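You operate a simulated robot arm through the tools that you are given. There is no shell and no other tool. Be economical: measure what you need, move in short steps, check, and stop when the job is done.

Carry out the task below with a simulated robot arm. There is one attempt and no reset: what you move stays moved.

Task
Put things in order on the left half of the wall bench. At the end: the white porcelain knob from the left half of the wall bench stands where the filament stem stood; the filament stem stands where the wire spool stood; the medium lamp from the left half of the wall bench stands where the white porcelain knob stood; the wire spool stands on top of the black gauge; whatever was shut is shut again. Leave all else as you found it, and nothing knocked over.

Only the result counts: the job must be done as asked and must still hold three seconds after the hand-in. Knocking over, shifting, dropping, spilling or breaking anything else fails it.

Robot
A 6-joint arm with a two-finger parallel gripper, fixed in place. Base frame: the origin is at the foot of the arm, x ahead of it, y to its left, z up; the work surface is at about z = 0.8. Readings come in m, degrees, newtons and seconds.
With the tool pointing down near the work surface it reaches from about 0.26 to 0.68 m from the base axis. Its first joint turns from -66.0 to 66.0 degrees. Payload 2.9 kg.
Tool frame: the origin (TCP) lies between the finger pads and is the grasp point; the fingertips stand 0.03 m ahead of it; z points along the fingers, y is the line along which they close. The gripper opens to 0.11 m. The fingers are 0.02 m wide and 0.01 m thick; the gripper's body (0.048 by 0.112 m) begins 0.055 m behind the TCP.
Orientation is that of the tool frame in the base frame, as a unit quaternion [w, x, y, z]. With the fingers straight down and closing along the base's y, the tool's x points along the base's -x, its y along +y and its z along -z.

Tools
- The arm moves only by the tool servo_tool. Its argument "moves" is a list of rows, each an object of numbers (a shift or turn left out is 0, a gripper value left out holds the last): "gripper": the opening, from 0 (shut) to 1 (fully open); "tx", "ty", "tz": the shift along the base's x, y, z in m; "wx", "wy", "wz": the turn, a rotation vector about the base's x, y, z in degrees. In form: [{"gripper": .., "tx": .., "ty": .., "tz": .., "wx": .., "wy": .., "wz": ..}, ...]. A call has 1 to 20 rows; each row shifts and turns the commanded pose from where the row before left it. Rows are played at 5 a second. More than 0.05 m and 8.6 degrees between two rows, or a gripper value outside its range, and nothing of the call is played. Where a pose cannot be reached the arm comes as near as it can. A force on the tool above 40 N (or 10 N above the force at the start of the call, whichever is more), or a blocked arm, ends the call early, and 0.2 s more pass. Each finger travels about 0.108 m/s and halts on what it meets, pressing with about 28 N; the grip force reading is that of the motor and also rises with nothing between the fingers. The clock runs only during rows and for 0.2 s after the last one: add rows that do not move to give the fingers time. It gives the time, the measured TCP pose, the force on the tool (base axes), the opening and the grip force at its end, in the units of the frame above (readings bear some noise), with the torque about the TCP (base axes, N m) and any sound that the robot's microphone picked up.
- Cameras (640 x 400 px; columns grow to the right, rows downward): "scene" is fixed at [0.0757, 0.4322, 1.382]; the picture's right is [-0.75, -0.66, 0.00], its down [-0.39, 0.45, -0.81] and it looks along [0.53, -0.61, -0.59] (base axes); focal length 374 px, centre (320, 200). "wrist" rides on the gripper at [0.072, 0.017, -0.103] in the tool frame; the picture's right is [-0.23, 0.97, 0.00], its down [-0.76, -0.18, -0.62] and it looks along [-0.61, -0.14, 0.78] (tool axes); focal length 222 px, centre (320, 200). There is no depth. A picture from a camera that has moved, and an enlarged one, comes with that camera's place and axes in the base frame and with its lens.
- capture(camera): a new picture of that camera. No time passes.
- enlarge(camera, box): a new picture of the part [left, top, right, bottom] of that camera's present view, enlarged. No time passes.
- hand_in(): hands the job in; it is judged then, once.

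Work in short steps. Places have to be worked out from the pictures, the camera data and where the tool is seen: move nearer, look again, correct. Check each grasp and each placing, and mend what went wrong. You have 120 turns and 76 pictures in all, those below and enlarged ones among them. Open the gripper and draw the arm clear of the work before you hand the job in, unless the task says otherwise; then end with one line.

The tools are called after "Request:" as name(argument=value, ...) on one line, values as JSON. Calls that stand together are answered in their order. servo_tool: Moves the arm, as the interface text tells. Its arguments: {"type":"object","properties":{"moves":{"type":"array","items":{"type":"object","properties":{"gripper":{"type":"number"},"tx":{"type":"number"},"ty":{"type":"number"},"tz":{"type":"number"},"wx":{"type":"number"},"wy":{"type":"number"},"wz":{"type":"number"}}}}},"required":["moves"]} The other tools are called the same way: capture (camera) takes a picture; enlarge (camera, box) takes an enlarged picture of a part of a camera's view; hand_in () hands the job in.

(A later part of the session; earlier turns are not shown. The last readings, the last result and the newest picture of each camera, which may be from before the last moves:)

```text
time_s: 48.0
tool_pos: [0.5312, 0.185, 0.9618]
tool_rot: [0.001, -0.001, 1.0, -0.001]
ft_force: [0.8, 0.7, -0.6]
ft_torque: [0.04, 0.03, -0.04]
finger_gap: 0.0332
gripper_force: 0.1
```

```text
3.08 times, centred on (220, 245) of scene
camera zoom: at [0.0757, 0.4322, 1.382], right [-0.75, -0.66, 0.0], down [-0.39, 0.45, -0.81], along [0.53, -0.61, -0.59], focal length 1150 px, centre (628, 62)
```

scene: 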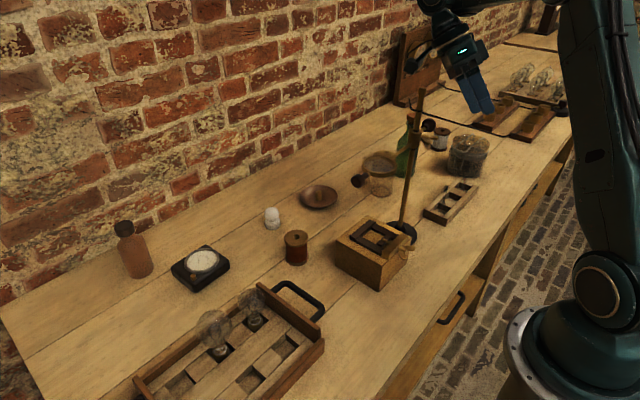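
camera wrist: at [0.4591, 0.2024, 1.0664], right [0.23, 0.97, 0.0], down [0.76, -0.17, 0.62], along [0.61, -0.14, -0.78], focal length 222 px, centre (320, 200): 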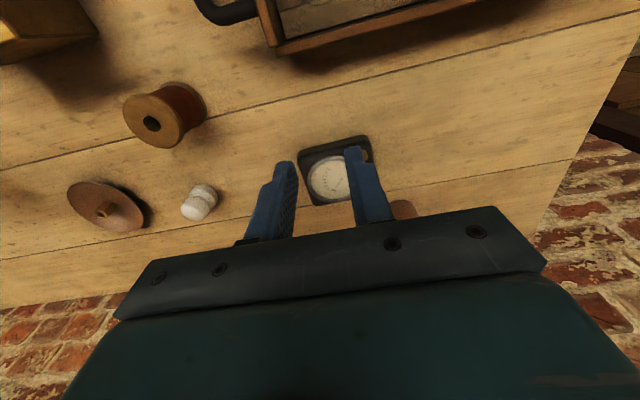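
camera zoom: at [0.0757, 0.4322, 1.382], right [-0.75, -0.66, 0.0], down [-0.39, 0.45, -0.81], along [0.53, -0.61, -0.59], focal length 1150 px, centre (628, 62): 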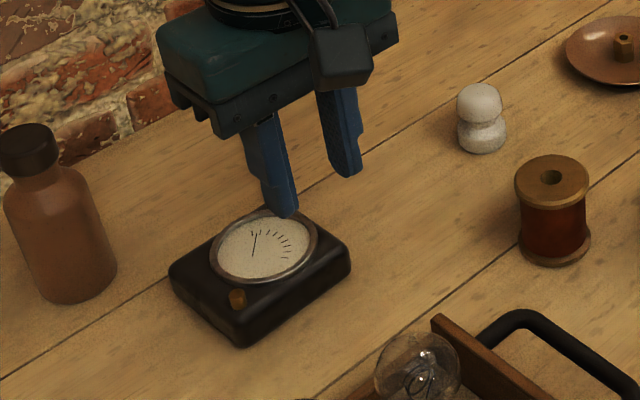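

The spool slipped out on lifting and still stands near its place; the fingers apparently held only the top flange. I go back above it, open, and re-check before gripping lower.

Request:
servo_tool(moves=[{"ty": -0.04, "tx": -0.01, "gripper": 1}, {"ty": -0.04, "tx": -0.01}, {"ty": -0.04, "tx": -0.01}, {"ty": -0.03, "tx": -0.012}, {"tz": -0.04}, {}, {}])

Request:
capture(camera="wrist")

Request:
enlarge(camera="scene", box=[260, 200, 340, 280])

```text
time_s: 49.6
tool_pos: [0.4906, 0.0344, 0.9254]
tool_rot: [0.0, 0.0, 1.0, -0.001]
ft_force: [-0.2, 0.6, -1.0]
ft_torque: [-0.01, 0.0, -0.01]
finger_gap: 0.11
gripper_force: 0.0
```

```text
32 pictures are left
camera wrist: at [0.4189, 0.0513, 1.0285], right [0.22, 0.97, 0.0], down [0.76, -0.17, 0.62], along [0.61, -0.14, -0.78], focal length 222 px, centre (320, 200)
```

wrist: 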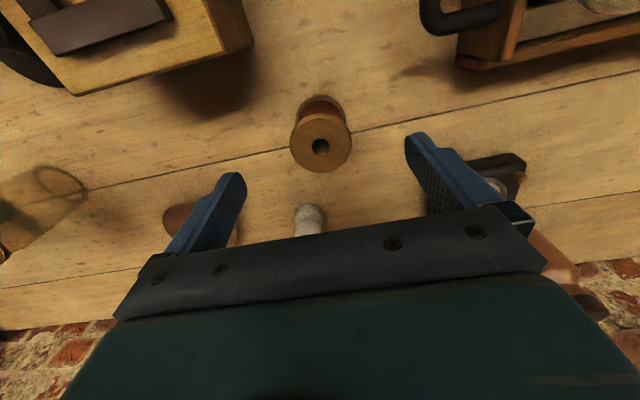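

```text
5.00 times, centred on (300, 240) of scene
camera zoom: at [0.0757, 0.4322, 1.382], right [-0.75, -0.66, 0.0], down [-0.39, 0.45, -0.81], along [0.53, -0.61, -0.59], focal length 1870 px, centre (420, 0)
```

zoom: 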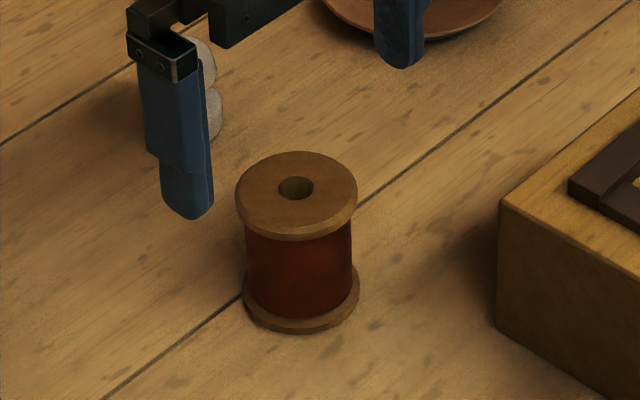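

The spool stands upright, center ≈(0.4945, 0.034), top ≈0.862. I descend with a small x correction to TCP z 0.836 so both flanges are held, and grip, then lift slowly by a little.

Request:
servo_tool(moves=[{"tx": 0.004, "tz": -0.04}, {"tz": -0.03}, {"tz": -0.019}, {}, {"gripper": 0.2}, {"gripper": 0.2}, {}, {}, {}])

Request:
servo_tool(moves=[{"tz": 0.004}, {"tz": 0.006}, {"tz": 0.01}, {"tz": 0.01}, {}])

Request:
enlarge(camera="scene", box=[240, 180, 350, 280])

```text
time_s: 51.6
tool_pos: [0.4948, 0.037, 0.8343]
tool_rot: [0.0, -0.001, 1.0, -0.002]
ft_force: [0.1, -0.3, 1.6]
ft_torque: [0.01, -0.01, -0.03]
finger_gap: 0.0498
gripper_force: 27.7
```

```text
time_s: 52.8
tool_pos: [0.4954, 0.0329, 0.864]
tool_rot: [0.0, 0.0, 1.0, -0.001]
ft_force: [0.0, 0.3, -1.7]
ft_torque: [0.01, 0.0, -0.01]
finger_gap: 0.0503
gripper_force: 27.9
```

```text
4.00 times, centred on (295, 230) of scene
camera zoom: at [0.0757, 0.4322, 1.382], right [-0.75, -0.66, 0.0], down [-0.39, 0.45, -0.81], along [0.53, -0.61, -0.59], focal length 1496 px, centre (420, 80)
```

zoom: 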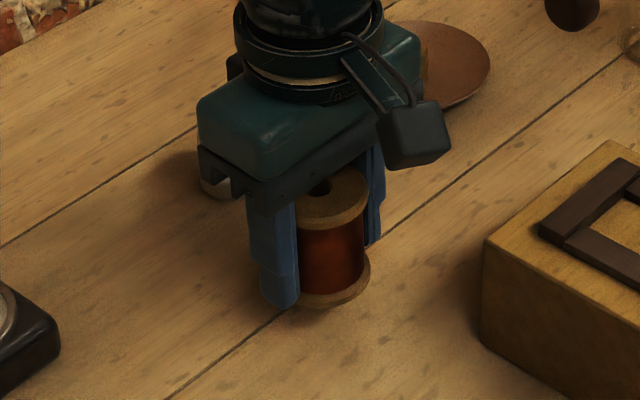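

Held at 50 mm. The gauge dial triangulates consistently to (0.6155, 0.1805), top ≈0.83. I lift gently and carry the spool above it.

Request:
servo_tool(moves=[{"tz": 0.015}, {"tz": 0.02}, {"tz": 0.02}, {"tz": 0.02}, {"tz": 0.015}, {"tx": 0.0135, "ty": 0.0165}, {"tx": 0.0135, "ty": 0.0165}, {"tx": 0.0135, "ty": 0.0165}, {"tx": 0.0135, "ty": 0.0165}, {"tx": 0.0135, "ty": 0.0165}, {"tx": 0.0135, "ty": 0.0165}, {"tx": 0.0135, "ty": 0.0165}, {"tx": 0.0135, "ty": 0.0165}, {"tx": 0.0135, "ty": 0.0165}, {}, {}])

Request:
enlarge(camera="scene", box=[130, 160, 270, 300])

Request:
capture(camera="wrist")

```text
time_s: 56.2
tool_pos: [0.6175, 0.1857, 0.9538]
tool_rot: [0.0, -0.001, 1.0, 0.0]
ft_force: [-0.2, -0.1, -1.0]
ft_torque: [-0.01, -0.02, 0.05]
finger_gap: 0.0502
gripper_force: 28.3
```

```text
2.86 times, centred on (200, 230) of scene
camera zoom: at [0.0757, 0.4322, 1.382], right [-0.75, -0.66, 0.0], down [-0.39, 0.45, -0.81], along [0.53, -0.61, -0.59], focal length 1068 px, centre (663, 114)
```

zoom: 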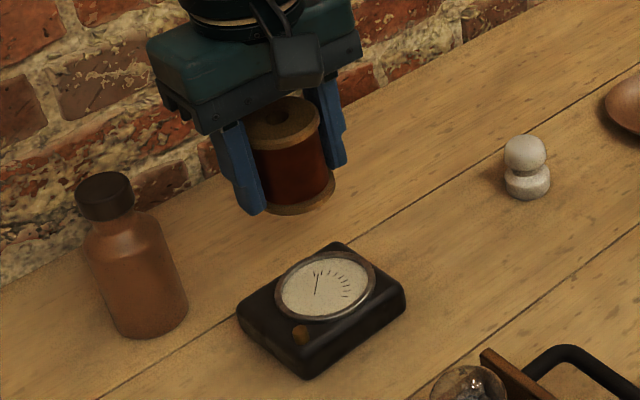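

```text
28 pictures are left
camera wrist: at [0.5455, 0.2031, 1.0574], right [0.23, 0.97, 0.0], down [0.76, -0.17, 0.62], along [0.61, -0.14, -0.78], focal length 222 px, centre (320, 200)
```

wrist: 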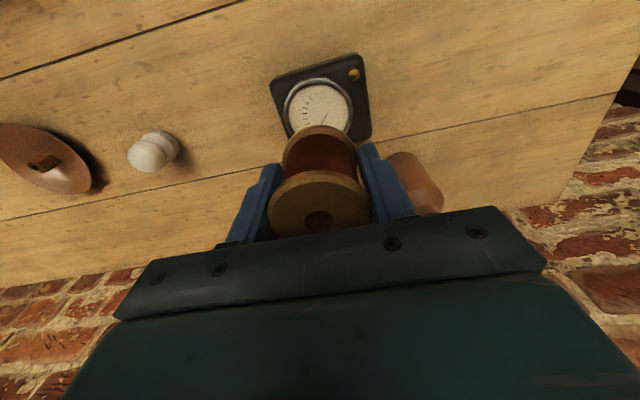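

Spool base estimated at (0.6165, 0.180), over the dial. I lower it in small steps and watch the force.

Request:
servo_tool(moves=[{"tx": -0.001, "tz": -0.025}, {"tz": -0.025}, {"tz": -0.02}, {"tz": -0.006}, {"tz": -0.004}, {}])

Request:
enlarge(camera="scene", box=[150, 200, 250, 300])

```text
time_s: 57.6
tool_pos: [0.6141, 0.1831, 0.8749]
tool_rot: [0.0, -0.001, 1.0, -0.001]
ft_force: [-0.3, -0.9, -1.4]
ft_torque: [0.01, 0.0, 0.02]
finger_gap: 0.05
gripper_force: 28.6
```

```text
4.00 times, centred on (200, 250) of scene
camera zoom: at [0.0757, 0.4322, 1.382], right [-0.75, -0.66, 0.0], down [-0.39, 0.45, -0.81], along [0.53, -0.61, -0.59], focal length 1496 px, centre (800, 0)
```

zoom: 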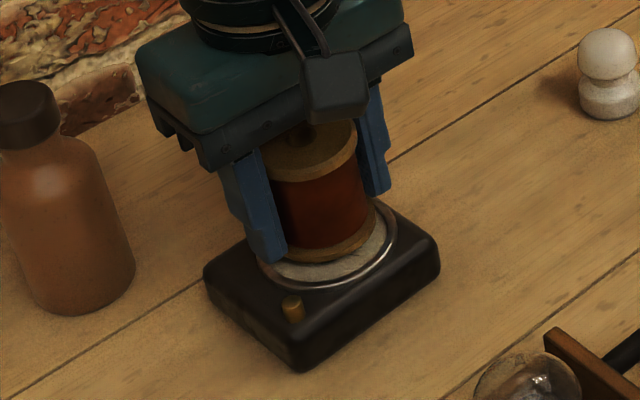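

It is aligned over the dial; I go on down in 2 mm steps until contact.

Request:
servo_tool(moves=[{"tz": -0.002}, {"tz": -0.002}, {"tz": -0.002}, {}])

Request:
servo_tool(moves=[{"tz": -0.002}, {"tz": -0.002}, {}])

```text
time_s: 58.6
tool_pos: [0.6142, 0.1838, 0.8691]
tool_rot: [-0.001, 0.0, 1.0, 0.0]
ft_force: [0.7, -0.3, -2.2]
ft_torque: [0.0, 0.0, -0.03]
finger_gap: 0.0501
gripper_force: 27.0
```

```text
time_s: 59.4
tool_pos: [0.6153, 0.1814, 0.8655]
tool_rot: [0.0, -0.002, 1.0, 0.0]
ft_force: [-0.5, 1.4, 2.0]
ft_torque: [0.16, 0.06, 0.02]
finger_gap: 0.0501
gripper_force: 28.3
```

Contact is felt (z force changed sign). One more millimetre, then open and check.

Request:
servo_tool(moves=[{"tz": -0.001}, {}, {"gripper": 0.5}, {"gripper": 0.6}, {"gripper": 0.8}, {}, {"tz": 0.02}, {"tz": 0.03}, {"tz": 0.04}, {"tz": 0.03}, {}])

Request:
enlarge(camera="scene", box=[150, 190, 300, 300])

```text
time_s: 61.8
tool_pos: [0.6148, 0.1812, 0.9843]
tool_rot: [0.0, -0.001, 1.0, -0.001]
ft_force: [0.2, -0.7, 0.2]
ft_torque: [0.0, 0.0, -0.01]
finger_gap: 0.088
gripper_force: 0.0
```

```text
3.64 times, centred on (225, 245) of scene
camera zoom: at [0.0757, 0.4322, 1.382], right [-0.75, -0.66, 0.0], down [-0.39, 0.45, -0.81], along [0.53, -0.61, -0.59], focal length 1360 px, centre (666, 36)
```

zoom: 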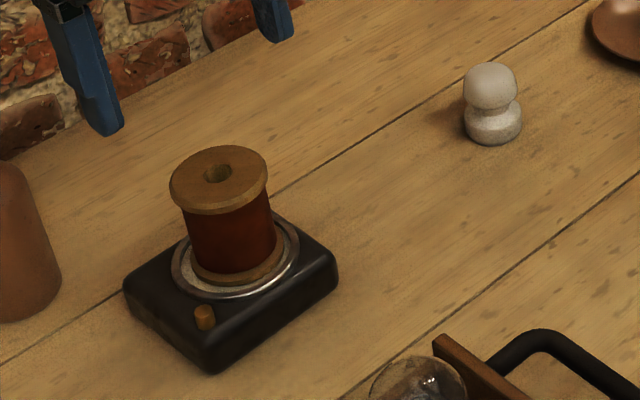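

The spool stands centered on the gauge. Next the filament stem: I travel at a small radius, well clear of the magnifier pole, to view its tray.

Request:
servo_tool(moves=[{"gripper": 0.5, "tx": -0.0332, "ty": -0.0256, "tz": 0.0105}, {"tx": -0.0332, "ty": -0.0256, "tz": 0.0105}, {"tx": -0.0332, "ty": -0.0256, "tz": 0.0105}, {"tx": -0.0332, "ty": -0.0256, "tz": 0.0105}, {"tx": -0.0332, "ty": -0.0256, "tz": 0.0105}, {"tx": -0.0332, "ty": -0.0256, "tz": 0.0105}, {"tx": -0.0332, "ty": -0.0256, "tz": 0.0105}, {"tx": -0.0332, "ty": -0.0256, "tz": 0.0105}, {"tx": -0.0332, "ty": -0.0256, "tz": 0.0105}, {"tx": -0.0332, "ty": -0.0256, "tz": 0.0105}, {"tx": -0.0332, "ty": -0.0256, "tz": 0.0105}, {"ty": -0.04}, {"ty": -0.04}, {"ty": -0.04}, {"ty": -0.04}, {"ty": -0.04}, {}, {}])

Request:
servo_tool(moves=[{"tz": -0.04}, {"tz": -0.04}, {"tx": 0.03, "tz": -0.03}, {"ty": -0.03}, {}])

Request:
capture(camera="wrist")

```text
time_s: 63.5
tool_pos: [0.3821, 0.0051, 1.0616]
tool_rot: [0.016, -0.012, 1.0, 0.002]
ft_force: [12.1, 11.2, -8.6]
ft_torque: [0.54, -0.34, 0.3]
finger_gap: 0.0496
gripper_force: 0.1
stopped in row 8: the force on the tool passed its limit at 78 N (the readings are from after the stop); the commanded pose is now the measured one
```

```text
time_s: 63.8
tool_pos: [0.3825, 0.0038, 1.0608]
tool_rot: [0.025, -0.012, 1.0, 0.003]
ft_force: [1.0, 9.6, 0.0]
ft_torque: [0.19, -0.02, -0.04]
finger_gap: 0.0504
gripper_force: 0.0
stopped in row 1: the force on the tool passed its limit at 60 N (the readings are from after the stop); the commanded pose is now the measured one
```

```text
25 pictures are left
camera wrist: at [0.3065, 0.0203, 1.16], right [0.2, 0.98, 0.02], down [0.73, -0.16, 0.66], along [0.65, -0.12, -0.75], focal length 222 px, centre (320, 200)
```

wrist: 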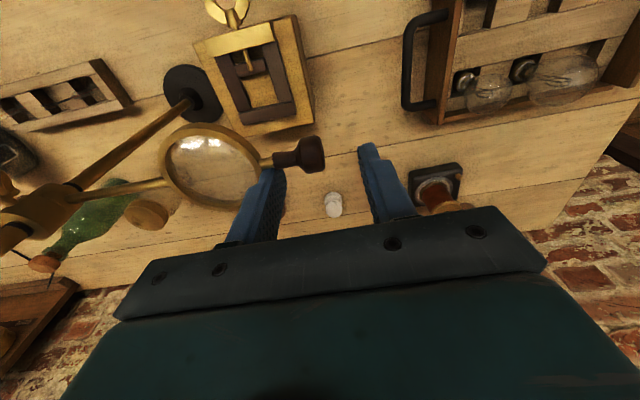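

I struck the magnifier's handle, which is higher and nearer than I judged. I look at the scene to see the state.

Request:
capture(camera="scene")

```text
24 pictures are left
```

scene: 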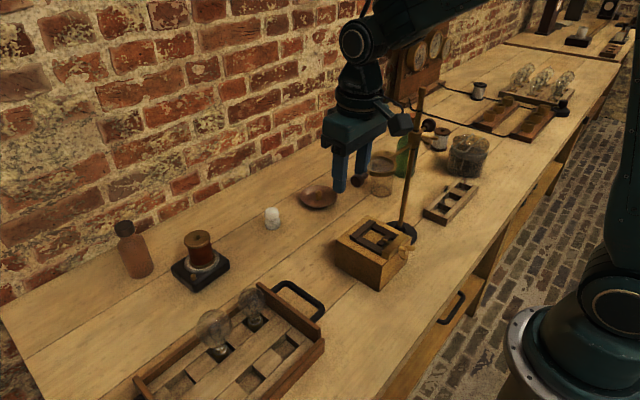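

The stand looks unmoved; the handle knob is at about (0.363, 0.01, 1.055), just in front of the fingers. I back off in +x and +y slowly, then rise above everything.

Request:
servo_tool(moves=[{"tx": 0.008, "ty": 0.004}, {"tx": 0.012, "ty": 0.004}, {"tx": 0.02}, {"tx": 0.02}, {}])

```text
time_s: 64.8
tool_pos: [0.4379, 0.0031, 1.0595]
tool_rot: [0.018, 0.004, 1.0, -0.002]
ft_force: [-10.2, -24.4, 1.6]
ft_torque: [-0.52, 0.36, -0.12]
finger_gap: 0.0671
gripper_force: 12.0
stopped in row 5: the force on the tool passed its limit at 44 N (the readings are from after the stop); the commanded pose is now the measured one
```

Something presses the fingers apart (gap 0.067). I stop and look closely.

Request:
enlarge(camera="scene", box=[310, 100, 450, 250])

Request:
enlarge(camera="wrist", box=[100, 0, 500, 240])

```text
2.67 times, centred on (380, 175) of scene
camera zoom: at [0.0754, 0.4314, 1.3823], right [-0.75, -0.66, 0.0], down [-0.39, 0.45, -0.81], along [0.53, -0.61, -0.59], focal length 997 px, centre (160, 267)
```

zoom: 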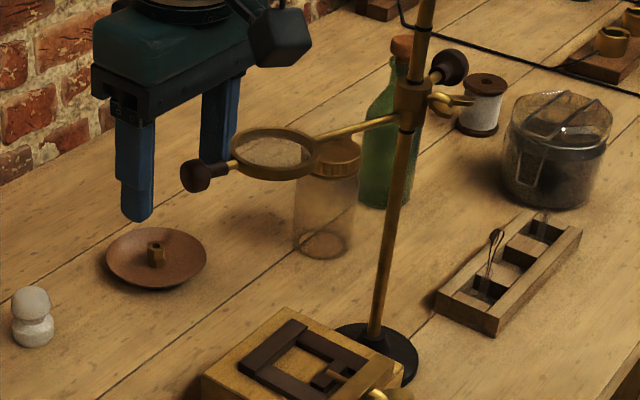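

```text
1.60 times, centred on (300, 120) of wrist
camera zoom: at [0.362, 0.0212, 1.1601], right [0.23, 0.97, 0.0], down [0.74, -0.18, 0.65], along [0.63, -0.15, -0.76], focal length 355 px, centre (352, 328)
```

zoom: 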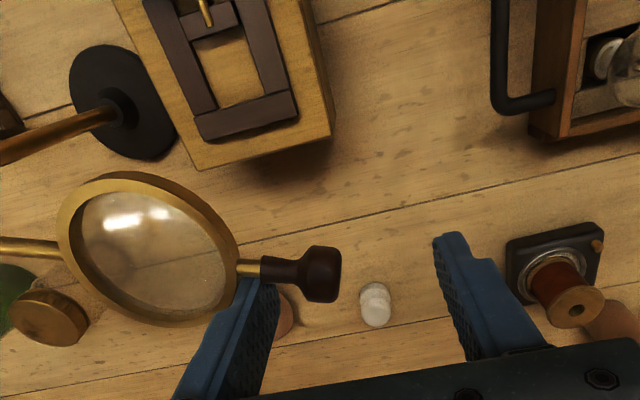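

The handle's knob has caught on the inner side of the −y finger and the lens swung with it (about 4 cm). The finger is on the +x side of the neck, so I first relieve the sideways load, then push the handle gently back in −x.

Request:
servo_tool(moves=[{"ty": -0.003}, {"ty": -0.003}, {}])

```text
time_s: 65.6
tool_pos: [0.4408, 0.0024, 1.0587]
tool_rot: [0.022, -0.005, 1.0, 0.0]
ft_force: [0.0, 0.1, 0.3]
ft_torque: [0.0, -0.03, 0.02]
finger_gap: 0.0551
gripper_force: 0.1
```

The load is gone. I take the same scene zoom as at the start to compare the magnifier's place.

Request:
enlarge(camera="scene", box=[340, 100, 500, 210])

Request:
enlarge(camera="wrist", box=[100, 80, 420, 240])

```text
3.64 times, centred on (420, 155) of scene
camera zoom: at [0.0757, 0.4322, 1.382], right [-0.75, -0.66, 0.0], down [-0.39, 0.45, -0.81], along [0.53, -0.61, -0.59], focal length 1360 px, centre (-44, 364)
```

zoom: 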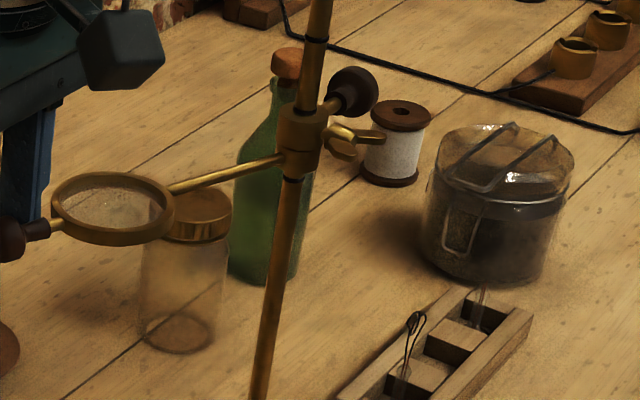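

```text
2.00 times, centred on (260, 160) of wrist
camera zoom: at [0.3634, 0.0194, 1.1592], right [0.22, 0.98, 0.01], down [0.73, -0.17, 0.66], along [0.64, -0.14, -0.75], focal length 444 px, centre (440, 280)
```

zoom: 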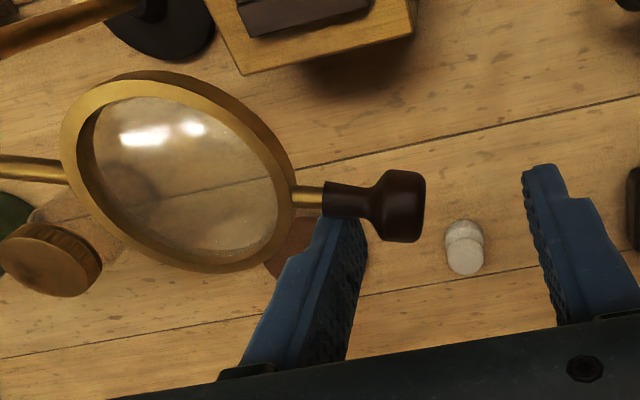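

The pole and clamp are exactly as before; only the lens arm swiveled. The finger rests on the +x side of the neck, so I push back in −x by small steps.

Request:
servo_tool(moves=[{"tx": -0.008}, {"tx": -0.008}, {"tx": -0.008}, {"tx": -0.008}, {"tx": -0.008}, {}])

Request:
enlarge(camera="scene", box=[340, 100, 500, 210])

```text
time_s: 67.0
tool_pos: [0.3999, 0.0019, 1.0592]
tool_rot: [0.021, -0.004, 1.0, 0.0]
ft_force: [3.4, 18.5, -3.9]
ft_torque: [0.42, -0.06, -0.05]
finger_gap: 0.0458
gripper_force: 0.0
```

```text
3.64 times, centred on (420, 155) of scene
camera zoom: at [0.0758, 0.4327, 1.3818], right [-0.75, -0.66, 0.0], down [-0.39, 0.45, -0.81], along [0.53, -0.61, -0.59], focal length 1360 px, centre (-44, 364)
```

zoom: 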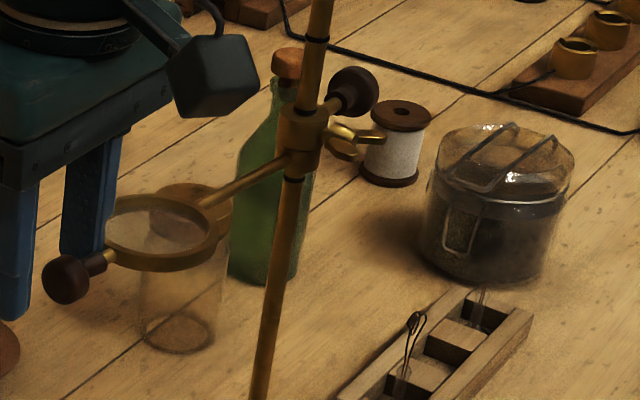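

It's coming back (ball at 66,279; it should be 95,295). The ring now presses the finger sideways, so I shift +y 5 mm and continue −x in small steps.

Request:
servo_tool(moves=[{"ty": 0.005}, {"tx": -0.006}, {"tx": -0.006, "ty": 0.001}, {"tx": -0.004, "ty": 0.001}, {}])

Request:
enlarge(camera="scene", box=[340, 100, 500, 210])

```text
time_s: 68.2
tool_pos: [0.3838, 0.007, 1.0615]
tool_rot: [0.022, -0.002, 1.0, -0.001]
ft_force: [3.6, 1.7, 1.9]
ft_torque: [-0.06, -0.03, 0.08]
finger_gap: 0.0541
gripper_force: 0.0
```

```text
3.64 times, centred on (420, 155) of scene
camera zoom: at [0.0758, 0.4322, 1.382], right [-0.75, -0.66, 0.0], down [-0.39, 0.45, -0.81], along [0.53, -0.61, -0.59], focal length 1360 px, centre (-44, 364)
```

zoom: 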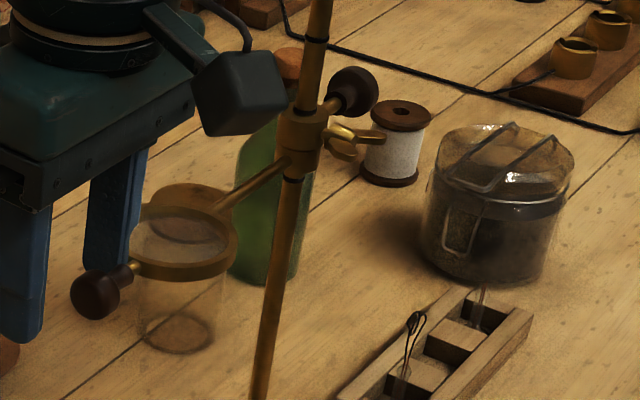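

The magnifier is back to the original pixels (ball 95,294). Now I withdraw the finger straight +x in small steps, watching side forces.

Request:
servo_tool(moves=[{"tx": 0.003, "ty": -0.001}, {"tx": 0.004}, {"tx": 0.005}, {}])

```text
time_s: 69.2
tool_pos: [0.3947, 0.0067, 1.0587]
tool_rot: [0.021, -0.004, 1.0, -0.002]
ft_force: [-0.7, 1.9, -1.3]
ft_torque: [0.12, -0.06, 0.0]
finger_gap: 0.054
gripper_force: 0.1
```

Almost no load; I continue outward.

Request:
servo_tool(moves=[{"tx": 0.004, "ty": 0.001}, {"tx": 0.006, "ty": 0.001}, {"tx": 0.01}, {"tx": 0.01}, {"tx": 0.01}, {}])

Request:
enlarge(camera="scene", box=[340, 100, 500, 210])

```text
time_s: 70.6
tool_pos: [0.4355, 0.0087, 1.0602]
tool_rot: [0.021, -0.003, 1.0, -0.001]
ft_force: [0.2, -0.7, 0.3]
ft_torque: [0.01, 0.01, 0.0]
finger_gap: 0.055
gripper_force: 0.1
```

```text
3.64 times, centred on (420, 155) of scene
camera zoom: at [0.0757, 0.4322, 1.382], right [-0.75, -0.66, 0.0], down [-0.39, 0.45, -0.81], along [0.53, -0.61, -0.59], focal length 1360 px, centre (-44, 364)
```

zoom: 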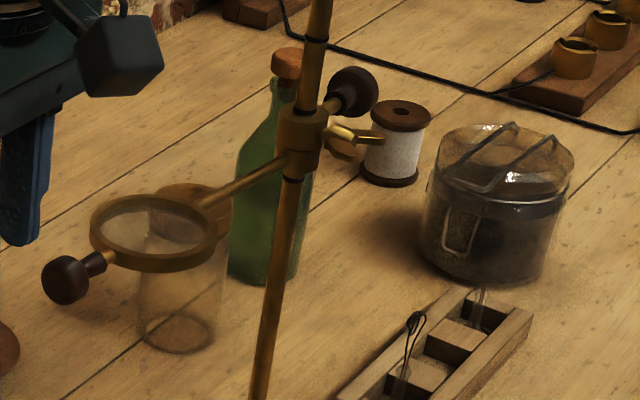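

The lens arm was dragged ~2 cm again on withdrawal. I back off more, close the fingers to make a plain pusher, and push the ball from the +x side with no chance of hooking.

Request:
servo_tool(moves=[{"tx": 0.02}, {"tx": 0.02}, {"gripper": 0.0, "wy": 2.4}, {}, {}, {"tx": -0.02}, {"tx": -0.02}, {"tx": -0.01, "ty": 0.003}, {"tx": -0.008}, {"tx": -0.008}, {"tx": -0.004}, {}])

Request:
enlarge(camera="scene", box=[340, 100, 500, 210])

```text
time_s: 73.2
tool_pos: [0.4047, 0.0108, 1.0614]
tool_rot: [0.0, -0.003, 1.0, -0.001]
ft_force: [0.3, 0.5, 0.4]
ft_torque: [0.0, 0.01, -0.01]
finger_gap: 0.0
gripper_force: 28.3
```

```text
3.64 times, centred on (420, 155) of scene
camera zoom: at [0.0757, 0.4322, 1.382], right [-0.75, -0.66, 0.0], down [-0.39, 0.45, -0.81], along [0.53, -0.61, -0.59], focal length 1360 px, centre (-44, 364)
```

zoom: 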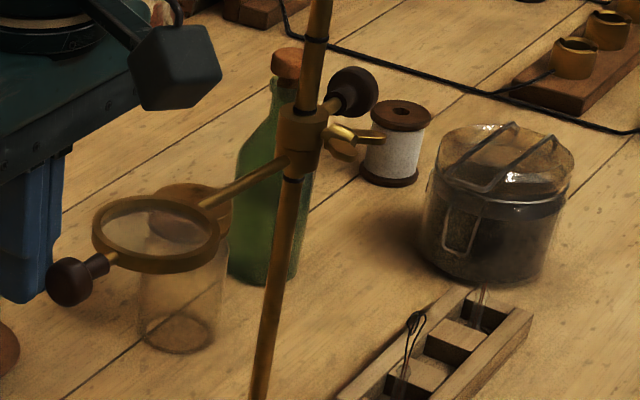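

Contact has begun (ball at 70,281). About 14 mm more brings it to the reference; I push, then retreat straight and check.

Request:
servo_tool(moves=[{"tx": -0.006}, {"tx": -0.004}, {"tx": -0.004}, {}, {"tx": 0.005}, {"tx": 0.015}, {"tx": 0.03}, {}])

Request:
enlarge(camera="scene", box=[340, 100, 500, 210])

```text
time_s: 75.0
tool_pos: [0.4408, 0.0096, 1.0599]
tool_rot: [0.0, -0.003, 1.0, -0.001]
ft_force: [0.7, -0.4, -0.2]
ft_torque: [0.01, 0.0, -0.02]
finger_gap: 0.0002
gripper_force: 28.2
```

```text
3.64 times, centred on (420, 155) of scene
camera zoom: at [0.0757, 0.4322, 1.382], right [-0.75, -0.66, 0.0], down [-0.39, 0.45, -0.81], along [0.53, -0.61, -0.59], focal length 1360 px, centre (-44, 364)
```

zoom: 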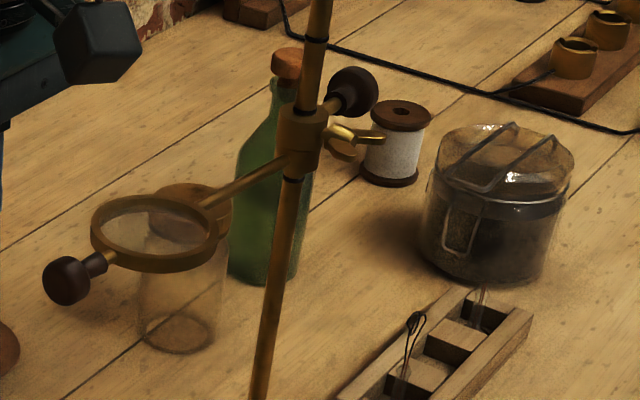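

It returned to the same spot (67,280) after release. I need the top view to understand the geometry before another try.

Request:
enlarge(camera="wrist", box=[0, 0, 480, 260])

```text
1.33 times, centred on (240, 130) of wrist
camera zoom: at [0.368, 0.028, 1.1632], right [0.22, 0.97, 0.0], down [0.76, -0.17, 0.62], along [0.61, -0.14, -0.78], focal length 296 px, centre (427, 293)
```

zoom: 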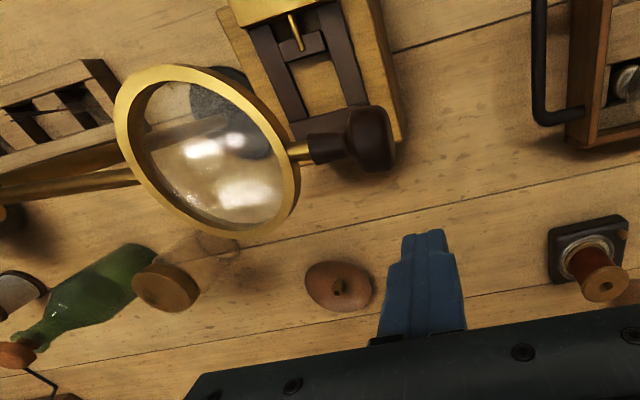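

The ball is at ≈(0.385, 0.001, 1.045) and my push was sound, so the joint seems to rebound. I try an overshoot push, reading the force while holding.

Request:
servo_tool(moves=[{"tx": -0.02}, {"tx": -0.012}, {"tx": -0.006}, {"tx": -0.006}, {"tx": -0.006}, {"tx": -0.006}, {"tx": -0.006}, {"tx": -0.006}, {}, {}])

Request:
servo_tool(moves=[{"tx": 0.005}, {"tx": 0.01}, {"tx": 0.02}, {"tx": 0.03}, {}])

Request:
enlarge(camera="scene", box=[340, 100, 500, 210])

```text
time_s: 76.6
tool_pos: [0.3881, 0.0097, 1.0593]
tool_rot: [0.011, -0.004, 1.0, 0.0]
ft_force: [16.6, 1.6, -8.1]
ft_torque: [0.07, -0.39, 0.07]
finger_gap: 0.0
gripper_force: 28.8
stopped in row 7: the force on the tool passed its limit at 47 N (the readings are from after the stop); the commanded pose is now the measured one
```

```text
time_s: 77.8
tool_pos: [0.4525, 0.0098, 1.0583]
tool_rot: [0.008, -0.004, 1.0, 0.001]
ft_force: [-0.4, 0.5, 0.3]
ft_torque: [0.0, 0.01, -0.03]
finger_gap: 0.0
gripper_force: 27.9
```

```text
3.64 times, centred on (420, 155) of scene
camera zoom: at [0.0757, 0.4322, 1.382], right [-0.75, -0.66, 0.0], down [-0.39, 0.45, -0.81], along [0.53, -0.61, -0.59], focal length 1360 px, centre (-44, 364)
```

zoom: 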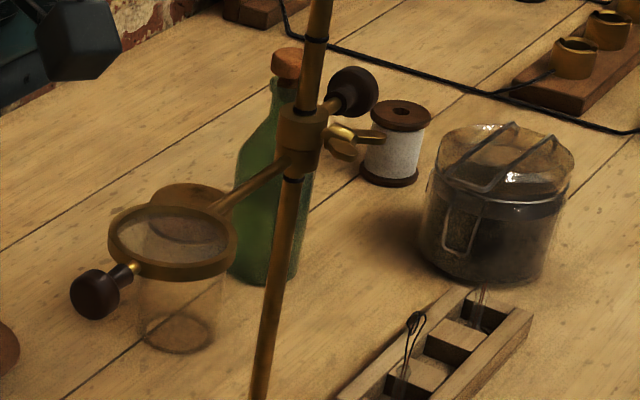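

The magnifier is exactly back at its original pixels (a stop holds it there). Now I rise well above the pole and travel to the stem tray, keeping high.

Request:
servo_tool(moves=[{"tz": 0.04, "wy": 0.9, "gripper": 0.5}, {"tz": 0.045}, {"tz": 0.045}, {"tz": 0.035}, {"tx": -0.0192, "ty": -0.0356}, {"tx": -0.0192, "ty": -0.0356}, {"tx": -0.0192, "ty": -0.0356}, {"tx": -0.0192, "ty": -0.0356}, {"tx": -0.0192, "ty": -0.0356}, {"tx": -0.0192, "ty": -0.0356}, {"tx": -0.0192, "ty": -0.0356}, {"tx": -0.0192, "ty": -0.0356}, {"tx": -0.0192, "ty": -0.0356}, {"tx": -0.01, "ty": -0.02}, {}, {}])

Request:
servo_tool(moves=[{"tz": -0.04}, {"tz": -0.04}, {"tz": -0.04}, {"tz": -0.04}, {"tz": -0.04}, {}, {}])

Request:
capture(camera="wrist")

```text
time_s: 81.2
tool_pos: [0.2681, -0.3306, 1.224]
tool_rot: [0.001, -0.004, 1.0, 0.0]
ft_force: [-0.6, -0.8, 0.4]
ft_torque: [0.01, 0.03, -0.01]
finger_gap: 0.0551
gripper_force: 0.0
```

```text
time_s: 82.8
tool_pos: [0.2699, -0.3307, 1.02]
tool_rot: [0.001, -0.004, 1.0, 0.0]
ft_force: [-1.0, -0.3, 1.5]
ft_torque: [0.01, 0.0, 0.05]
finger_gap: 0.0549
gripper_force: 0.0
```

```text
12 pictures are left
camera wrist: at [0.1971, -0.3138, 1.1235], right [0.22, 0.98, 0.0], down [0.76, -0.17, 0.62], along [0.61, -0.14, -0.78], focal length 222 px, centre (320, 200)
```

wrist: 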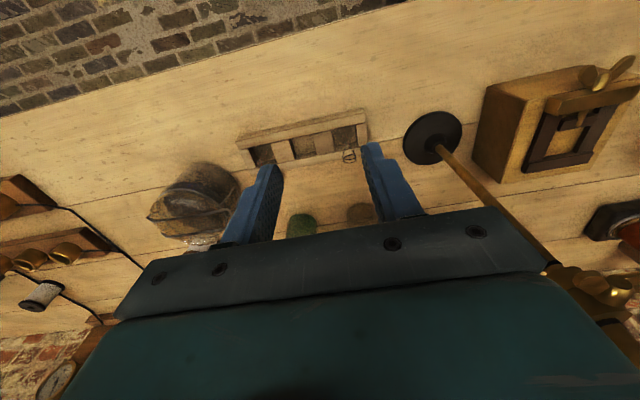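

I enlarge the stem region for exact position and shape.

Request:
enlarge(camera="wrist", box=[300, 100, 400, 180])

```text
5.00 times, centred on (350, 140) of wrist
camera zoom: at [0.1971, -0.3138, 1.1235], right [0.22, 0.98, 0.0], down [0.76, -0.17, 0.62], along [0.61, -0.14, -0.78], focal length 1111 px, centre (170, 500)
```

zoom: 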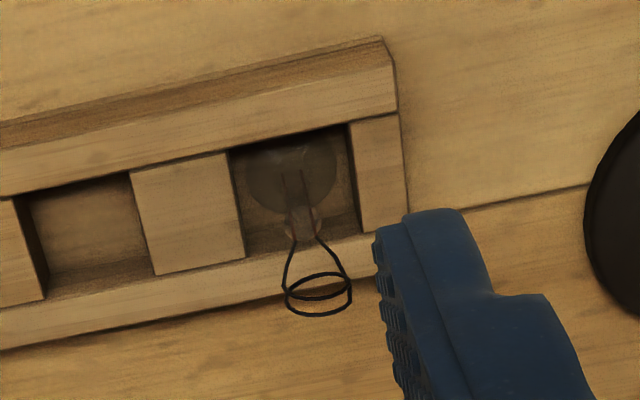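

Stem: flange base ≈27 mm at (0.333, −0.308), top of loop z ≈0.879, pinch ≈0.839; tray top ≈0.827. I go above it and descend to TCP z 0.863, then close.

Request:
servo_tool(moves=[{"tx": 0.0315, "ty": 0.0113}, {"tx": 0.0315, "ty": 0.0113}, {}, {"tz": -0.03}, {"tz": -0.03}, {"tz": -0.03}, {"tz": -0.03}, {"tz": -0.022}, {"tz": -0.015}, {}])

```text
time_s: 85.0
tool_pos: [0.3311, -0.3087, 0.8675]
tool_rot: [0.001, -0.003, 1.0, -0.001]
ft_force: [0.0, -0.5, -0.6]
ft_torque: [-0.01, 0.0, -0.01]
finger_gap: 0.0554
gripper_force: 0.1
```

In place without contact. I close the fingers and read the gap.

Request:
servo_tool(moves=[{"tz": -0.003}, {"gripper": 0.05}, {}, {}, {}])

Request:
enlarge(camera="wrist", box=[240, 80, 400, 200])

```text
time_s: 86.2
tool_pos: [0.3314, -0.3082, 0.8649]
tool_rot: [0.001, -0.003, 1.0, 0.0]
ft_force: [-1.0, -0.3, 0.0]
ft_torque: [-0.01, 0.0, -0.04]
finger_gap: 0.0165
gripper_force: 13.8
```

```text
3.33 times, centred on (320, 140) of wrist
camera zoom: at [0.2591, -0.2914, 0.9678], right [0.22, 0.98, 0.0], down [0.76, -0.17, 0.62], along [0.61, -0.14, -0.78], focal length 740 px, centre (320, 400)
```

zoom: 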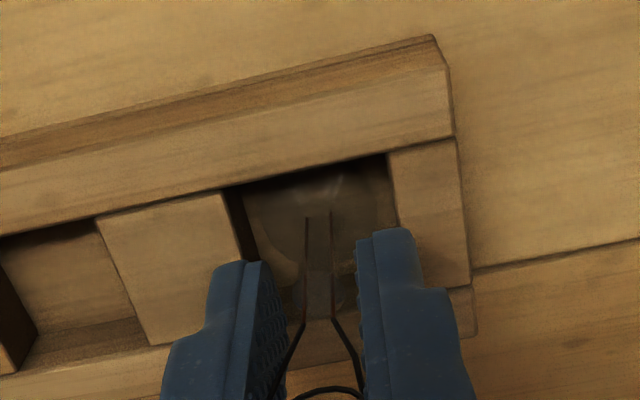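

The fingers hold the loop (16.5 mm). I lift slowly and see if the gap stays.

Request:
servo_tool(moves=[{}, {"tz": 0.005}, {"tz": 0.01}, {"tz": 0.015}, {"tz": 0.015}, {"tz": 0.015}, {}])

```text
time_s: 87.8
tool_pos: [0.331, -0.3064, 0.927]
tool_rot: [0.001, -0.004, 1.0, 0.0]
ft_force: [-0.7, 0.1, -0.1]
ft_torque: [-0.01, -0.01, 0.0]
finger_gap: 0.0167
gripper_force: 14.0
```

It holds. I rise high and carry it over to the spool's former place (0.493, 0.030).

Request:
servo_tool(moves=[{"tz": 0.04}, {"tz": 0.045}, {"tz": 0.045}, {"tz": 0.045}, {"tz": 0.045}, {"tz": 0.045}, {"tz": 0.045}, {}, {"tx": 0.0145, "ty": 0.0306}, {"tx": 0.0145, "ty": 0.0306}, {"tx": 0.0145, "ty": 0.0306}, {"tx": 0.0145, "ty": 0.0306}, {"tx": 0.0145, "ty": 0.0306}, {"tx": 0.0145, "ty": 0.0306}, {"tx": 0.0145, "ty": 0.0306}, {"tx": 0.0145, "ty": 0.0306}, {"tx": 0.0145, "ty": 0.0306}, {"tx": 0.0145, "ty": 0.0306}])

Request:
servo_tool(moves=[{"tx": 0.0145, "ty": 0.0316}, {}, {}])

```text
time_s: 91.6
tool_pos: [0.4772, -0.0027, 1.2346]
tool_rot: [0.001, -0.004, 1.0, 0.0]
ft_force: [0.1, 0.8, -0.5]
ft_torque: [-0.03, -0.01, 0.0]
finger_gap: 0.0167
gripper_force: 14.0
```

```text
time_s: 92.4
tool_pos: [0.4895, 0.0281, 1.2336]
tool_rot: [0.002, -0.004, 1.0, 0.0]
ft_force: [0.5, 0.0, -0.1]
ft_torque: [0.0, 0.01, -0.01]
finger_gap: 0.0167
gripper_force: 13.8
```

Aligned; I descend with the stem to just above the bench.

Request:
servo_tool(moves=[{"tx": 0.0015, "ty": 0.0015, "tz": -0.04}, {"tz": -0.04}, {"tz": -0.04}, {"tz": -0.04}, {"tz": -0.04}, {"tz": -0.04}, {"tz": -0.04}, {"tz": -0.04}, {"tz": -0.03}, {"tz": -0.01}, {}, {}])

Request:
enlarge(camera="scene", box=[240, 180, 350, 280])

```text
time_s: 95.0
tool_pos: [0.4939, 0.0323, 0.876]
tool_rot: [0.001, -0.003, 1.0, 0.0]
ft_force: [0.4, -0.3, -0.7]
ft_torque: [0.02, -0.04, -0.01]
finger_gap: 0.0168
gripper_force: 13.9
```

```text
4.00 times, centred on (295, 230) of scene
camera zoom: at [0.0757, 0.4322, 1.382], right [-0.75, -0.66, 0.0], down [-0.39, 0.45, -0.81], along [0.53, -0.61, -0.59], focal length 1496 px, centre (420, 80)
```

zoom: 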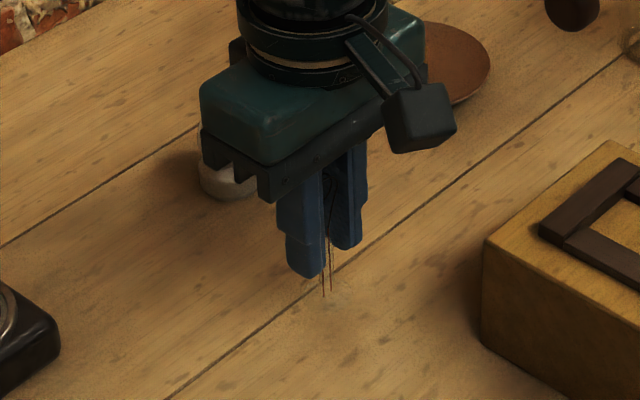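

The stem's foot projects onto the spool's original base point. I lower in 2–3 mm steps to contact.

Request:
servo_tool(moves=[{"tz": -0.003}, {"tz": -0.003}, {"tz": -0.002}, {}])

Request:
servo_tool(moves=[{"tz": -0.002}, {"tz": -0.001}, {}])

```text
time_s: 96.0
tool_pos: [0.4925, 0.0329, 0.8661]
tool_rot: [0.0, -0.003, 1.0, 0.001]
ft_force: [0.0, -0.7, -0.3]
ft_torque: [0.0, -0.02, -0.01]
finger_gap: 0.0167
gripper_force: 14.2
```

```text
time_s: 96.8
tool_pos: [0.4921, 0.0306, 0.8649]
tool_rot: [0.001, -0.003, 1.0, 0.0]
ft_force: [-0.1, 0.3, -0.5]
ft_torque: [-0.01, -0.01, 0.0]
finger_gap: 0.0167
gripper_force: 13.8
```

No contact yet; continuing by 1 mm steps.

Request:
servo_tool(moves=[{"tz": -0.001}, {"tz": -0.001}, {}])

Request:
servo_tool(moves=[{"tz": -0.001}, {"tz": -0.001}, {}])

```text
time_s: 97.6
tool_pos: [0.4915, 0.0315, 0.8621]
tool_rot: [0.0, -0.003, 1.0, 0.0]
ft_force: [0.2, 0.2, -1.4]
ft_torque: [-0.01, -0.03, 0.01]
finger_gap: 0.0165
gripper_force: 14.4
```

```text
time_s: 98.4
tool_pos: [0.4926, 0.032, 0.8598]
tool_rot: [0.001, -0.004, 1.0, 0.0]
ft_force: [0.4, 0.1, -0.6]
ft_torque: [0.0, 0.02, 0.02]
finger_gap: 0.0166
gripper_force: 14.1
```

Request:
servo_tool(moves=[{"tz": -0.001}, {"tz": -0.001}, {}])

Request:
servo_tool(moves=[{"tz": -0.001}, {"tz": -0.001}, {}])

```text
time_s: 99.2
tool_pos: [0.4927, 0.0315, 0.8585]
tool_rot: [0.0, -0.005, 1.0, 0.0]
ft_force: [-0.3, 1.2, 0.5]
ft_torque: [0.02, 0.04, -0.01]
finger_gap: 0.0166
gripper_force: 13.8
```

```text
time_s: 100.0
tool_pos: [0.4937, 0.0323, 0.8557]
tool_rot: [0.003, -0.004, 1.0, 0.0]
ft_force: [2.4, 0.4, 10.3]
ft_torque: [0.0, -0.15, 0.01]
finger_gap: 0.0171
gripper_force: 13.5
```

Contact (10 N). I back up 1 mm, open, and rise straight.

Request:
servo_tool(moves=[{"tz": 0.0015}, {}, {"gripper": 0.25}, {"gripper": 0.5}, {}, {"tz": 0.01}, {"tz": 0.03}, {"tz": 0.04}, {"tz": 0.03}, {}])

Request:
capture(camera="wrist")

```text
time_s: 102.2
tool_pos: [0.4929, 0.0302, 0.9699]
tool_rot: [0.001, -0.004, 1.0, 0.001]
ft_force: [-0.5, 0.1, -0.1]
ft_torque: [-0.03, 0.01, 0.0]
finger_gap: 0.0552
gripper_force: 0.0
```

```text
8 pictures are left
camera wrist: at [0.4204, 0.0475, 1.0727], right [0.22, 0.98, 0.0], down [0.76, -0.17, 0.62], along [0.61, -0.14, -0.78], focal length 222 px, centre (320, 200)
```

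wrist: 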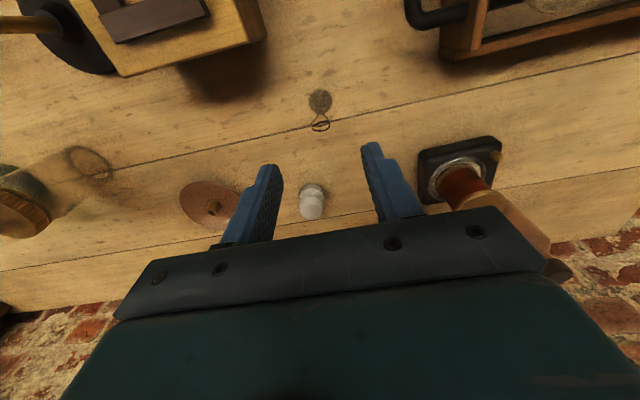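

The stem stands well at the spool's old place. The knob triangulates to (0.612, −0.009), top ≈0.852. I move above it and descend to grip only its upper dome.

Request:
servo_tool(moves=[{"gripper": 0.65, "tx": 0.04, "ty": -0.013}, {"tx": 0.04, "ty": -0.013}, {"tx": 0.039, "ty": -0.013}, {}, {"tz": -0.04}, {"tz": -0.04}, {"tz": -0.033}, {}, {"gripper": 0.1}, {}, {}, {}])

```text
time_s: 104.8
tool_pos: [0.6116, -0.0078, 0.8549]
tool_rot: [0.001, -0.003, 1.0, 0.0]
ft_force: [-0.4, 0.2, 0.9]
ft_torque: [0.04, 0.02, -0.03]
finger_gap: 0.0336
gripper_force: 27.8
```

Gripped at 33.6 mm. I lift slowly and check.

Request:
servo_tool(moves=[{"tz": 0.005}, {"tz": 0.01}, {"tz": 0.015}, {"tz": 0.02}, {"tz": 0.02}, {}])

Request:
enlarge(camera="scene", box=[225, 150, 325, 240])

```text
time_s: 106.2
tool_pos: [0.6119, -0.0073, 0.9267]
tool_rot: [0.001, -0.003, 1.0, 0.0]
ft_force: [0.3, -0.3, -0.1]
ft_torque: [0.0, -0.01, -0.01]
finger_gap: 0.0337
gripper_force: 27.8
```

```text
4.44 times, centred on (275, 195) of scene
camera zoom: at [0.0757, 0.4322, 1.382], right [-0.75, -0.66, 0.0], down [-0.39, 0.45, -0.81], along [0.53, -0.61, -0.59], focal length 1662 px, centre (520, 222)
```

zoom: 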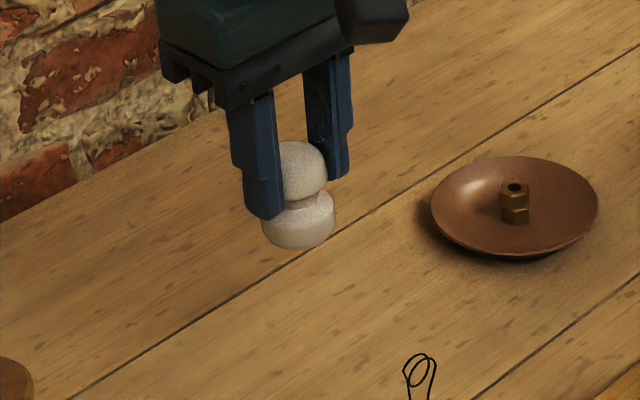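

The knob is held upright. I lift it above everything and carry it to the tray.

Request:
servo_tool(moves=[{"tz": 0.045}, {"tz": 0.045}, {"tz": 0.045}, {"tz": 0.045}, {"tz": 0.045}, {"tz": 0.045}, {"tz": 0.045}, {"tx": -0.0234, "ty": -0.025}, {"tx": -0.0234, "ty": -0.025}, {"tx": -0.0234, "ty": -0.025}, {"tx": -0.0234, "ty": -0.025}, {"tx": -0.0234, "ty": -0.025}, {"tx": -0.0234, "ty": -0.025}, {"tx": -0.0234, "ty": -0.025}, {"tx": -0.0234, "ty": -0.025}, {"tx": -0.0234, "ty": -0.025}, {"tx": -0.0234, "ty": -0.025}, {"tx": -0.0234, "ty": -0.025}, {"tx": -0.0234, "ty": -0.025}, {}])

Request:
servo_tool(moves=[{"tz": -0.04}, {"tz": -0.04}, {"tz": -0.04}, {"tz": -0.04}, {"tz": -0.04}, {"tz": -0.04}, {"tz": -0.04}, {"tz": -0.03}, {"tz": -0.02}, {}, {}])

Request:
enlarge(camera="wrist", box=[230, 80, 410, 220])

```text
time_s: 110.4
tool_pos: [0.3012, -0.3081, 1.2135]
tool_rot: [0.0, -0.003, 1.0, 0.0]
ft_force: [0.4, 0.0, -1.4]
ft_torque: [0.0, 0.01, 0.02]
finger_gap: 0.0335
gripper_force: 27.8
out of reach, approached as far as the arm can: row 6, 7
```

```text
time_s: 112.8
tool_pos: [0.3023, -0.3076, 0.8817]
tool_rot: [0.002, -0.004, 1.0, -0.001]
ft_force: [0.0, -0.3, -1.3]
ft_torque: [0.01, -0.01, 0.02]
finger_gap: 0.0334
gripper_force: 27.9
```

```text
2.86 times, centred on (320, 150) of wrist
camera zoom: at [0.2296, -0.2892, 0.9858], right [0.22, 0.98, 0.0], down [0.76, -0.17, 0.62], along [0.61, -0.14, -0.78], focal length 635 px, centre (320, 343)
```

zoom: 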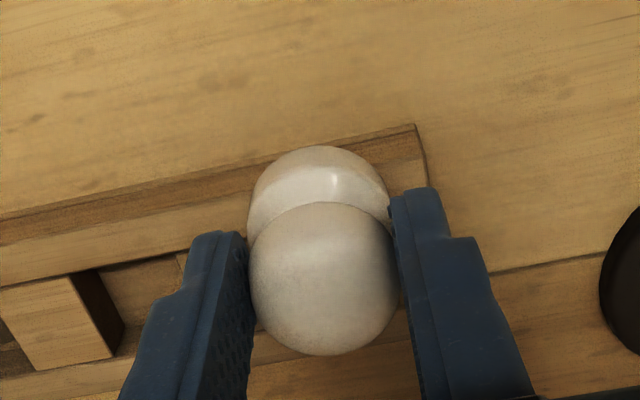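

The carry ended 3 cm short in x (a row was clipped). I raise 3 cm and correct to x 0.331, then look.

Request:
servo_tool(moves=[{"tz": 0.015}, {"tz": 0.012}, {"tx": 0.015}, {"tx": 0.0135}, {}, {}])

Request:
enlarge(camera="scene", box=[405, 150, 495, 240])

```text
time_s: 114.2
tool_pos: [0.3295, -0.3089, 0.9109]
tool_rot: [0.001, -0.003, 1.0, 0.001]
ft_force: [0.8, 0.7, -0.7]
ft_torque: [-0.02, -0.01, -0.01]
finger_gap: 0.0339
gripper_force: 28.1
```

```text
4.44 times, centred on (450, 195) of scene
camera zoom: at [0.0757, 0.4322, 1.382], right [-0.75, -0.66, 0.0], down [-0.39, 0.45, -0.81], along [0.53, -0.61, -0.59], focal length 1662 px, centre (-258, 222)
```

zoom: 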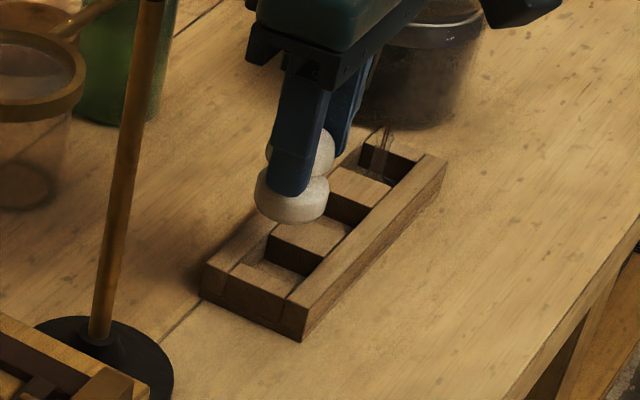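

The view suggests near-alignment; the tool is at the same y where the stem was gripped and the hole's center is ≈(0.330, −0.308). I lower gently by small steps, watching where contact comes.

Request:
servo_tool(moves=[{"ty": 0.001, "tz": -0.008}, {"tz": -0.006}, {"tz": -0.005}, {"tz": -0.003}, {}])

Request:
servo_tool(moves=[{"tz": -0.002}, {"tz": -0.002}, {"tz": -0.001}, {}])

```text
time_s: 115.4
tool_pos: [0.3309, -0.307, 0.8883]
tool_rot: [0.0, -0.004, 1.0, 0.0]
ft_force: [-0.4, 0.1, 0.6]
ft_torque: [-0.04, -0.01, 0.0]
finger_gap: 0.0338
gripper_force: 27.7
```

```text
time_s: 116.4
tool_pos: [0.3313, -0.3072, 0.8835]
tool_rot: [0.001, -0.003, 1.0, 0.0]
ft_force: [-0.2, -0.3, -0.1]
ft_torque: [0.0, 0.01, 0.03]
finger_gap: 0.0336
gripper_force: 28.2
```

Request:
servo_tool(moves=[{"tz": -0.002}, {"tz": -0.001}, {}])

Request:
servo_tool(moves=[{"tz": -0.002}, {"tz": -0.001}, {}])

```text
time_s: 117.2
tool_pos: [0.3302, -0.3076, 0.8801]
tool_rot: [0.0, -0.004, 1.0, 0.0]
ft_force: [-1.4, 0.2, -1.0]
ft_torque: [0.01, -0.02, -0.01]
finger_gap: 0.0338
gripper_force: 27.5
```

```text
time_s: 118.0
tool_pos: [0.3309, -0.3069, 0.8783]
tool_rot: [0.0, -0.004, 1.0, 0.001]
ft_force: [-2.8, 0.8, 12.1]
ft_torque: [0.26, 0.15, 0.01]
finger_gap: 0.0338
gripper_force: 28.2
```

Contact at z 0.823 (tray top level), with the torque showing it touches on the +y edge. I raise 3 mm, shift −y 3 mm and feel again.

Request:
servo_tool(moves=[{"tz": 0.003}, {"ty": -0.003}, {}, {"tz": -0.001}, {"tz": -0.001}, {"tz": -0.001}, {}])

```text
time_s: 119.6
tool_pos: [0.331, -0.3096, 0.8766]
tool_rot: [0.001, -0.003, 1.0, 0.0]
ft_force: [-5.0, 0.6, 13.9]
ft_torque: [0.19, 0.06, 0.05]
finger_gap: 0.0335
gripper_force: 28.0
```

Now contact is on the +x/+y side with a push toward −x. I raise, shift −x 3 mm and −y 1.5 mm, and feel again.

Request:
servo_tool(moves=[{"tz": 0.003}, {"tx": -0.003, "ty": -0.0015}, {}, {"tz": -0.001}, {"tz": -0.001}, {"tz": -0.001}, {}])

```text
time_s: 121.2
tool_pos: [0.328, -0.3116, 0.8779]
tool_rot: [0.001, -0.004, 1.0, 0.0]
ft_force: [-3.2, 1.5, 7.3]
ft_torque: [0.1, 0.04, 0.0]
finger_gap: 0.0337
gripper_force: 27.9
```

Contact is now only on the +x edge. Another 3 mm toward −x.

Request:
servo_tool(moves=[{"tz": 0.003}, {"tx": -0.003, "ty": -0.0005}, {}, {"tz": -0.001}, {"tz": -0.001}, {"tz": -0.001}, {"tz": -0.001}, {}])

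```text
time_s: 123.0
tool_pos: [0.3272, -0.3117, 0.8775]
tool_rot: [0.002, -0.003, 1.0, -0.001]
ft_force: [-1.0, 4.1, 15.6]
ft_torque: [0.2, 0.21, -0.03]
finger_gap: 0.034
gripper_force: 27.6
```

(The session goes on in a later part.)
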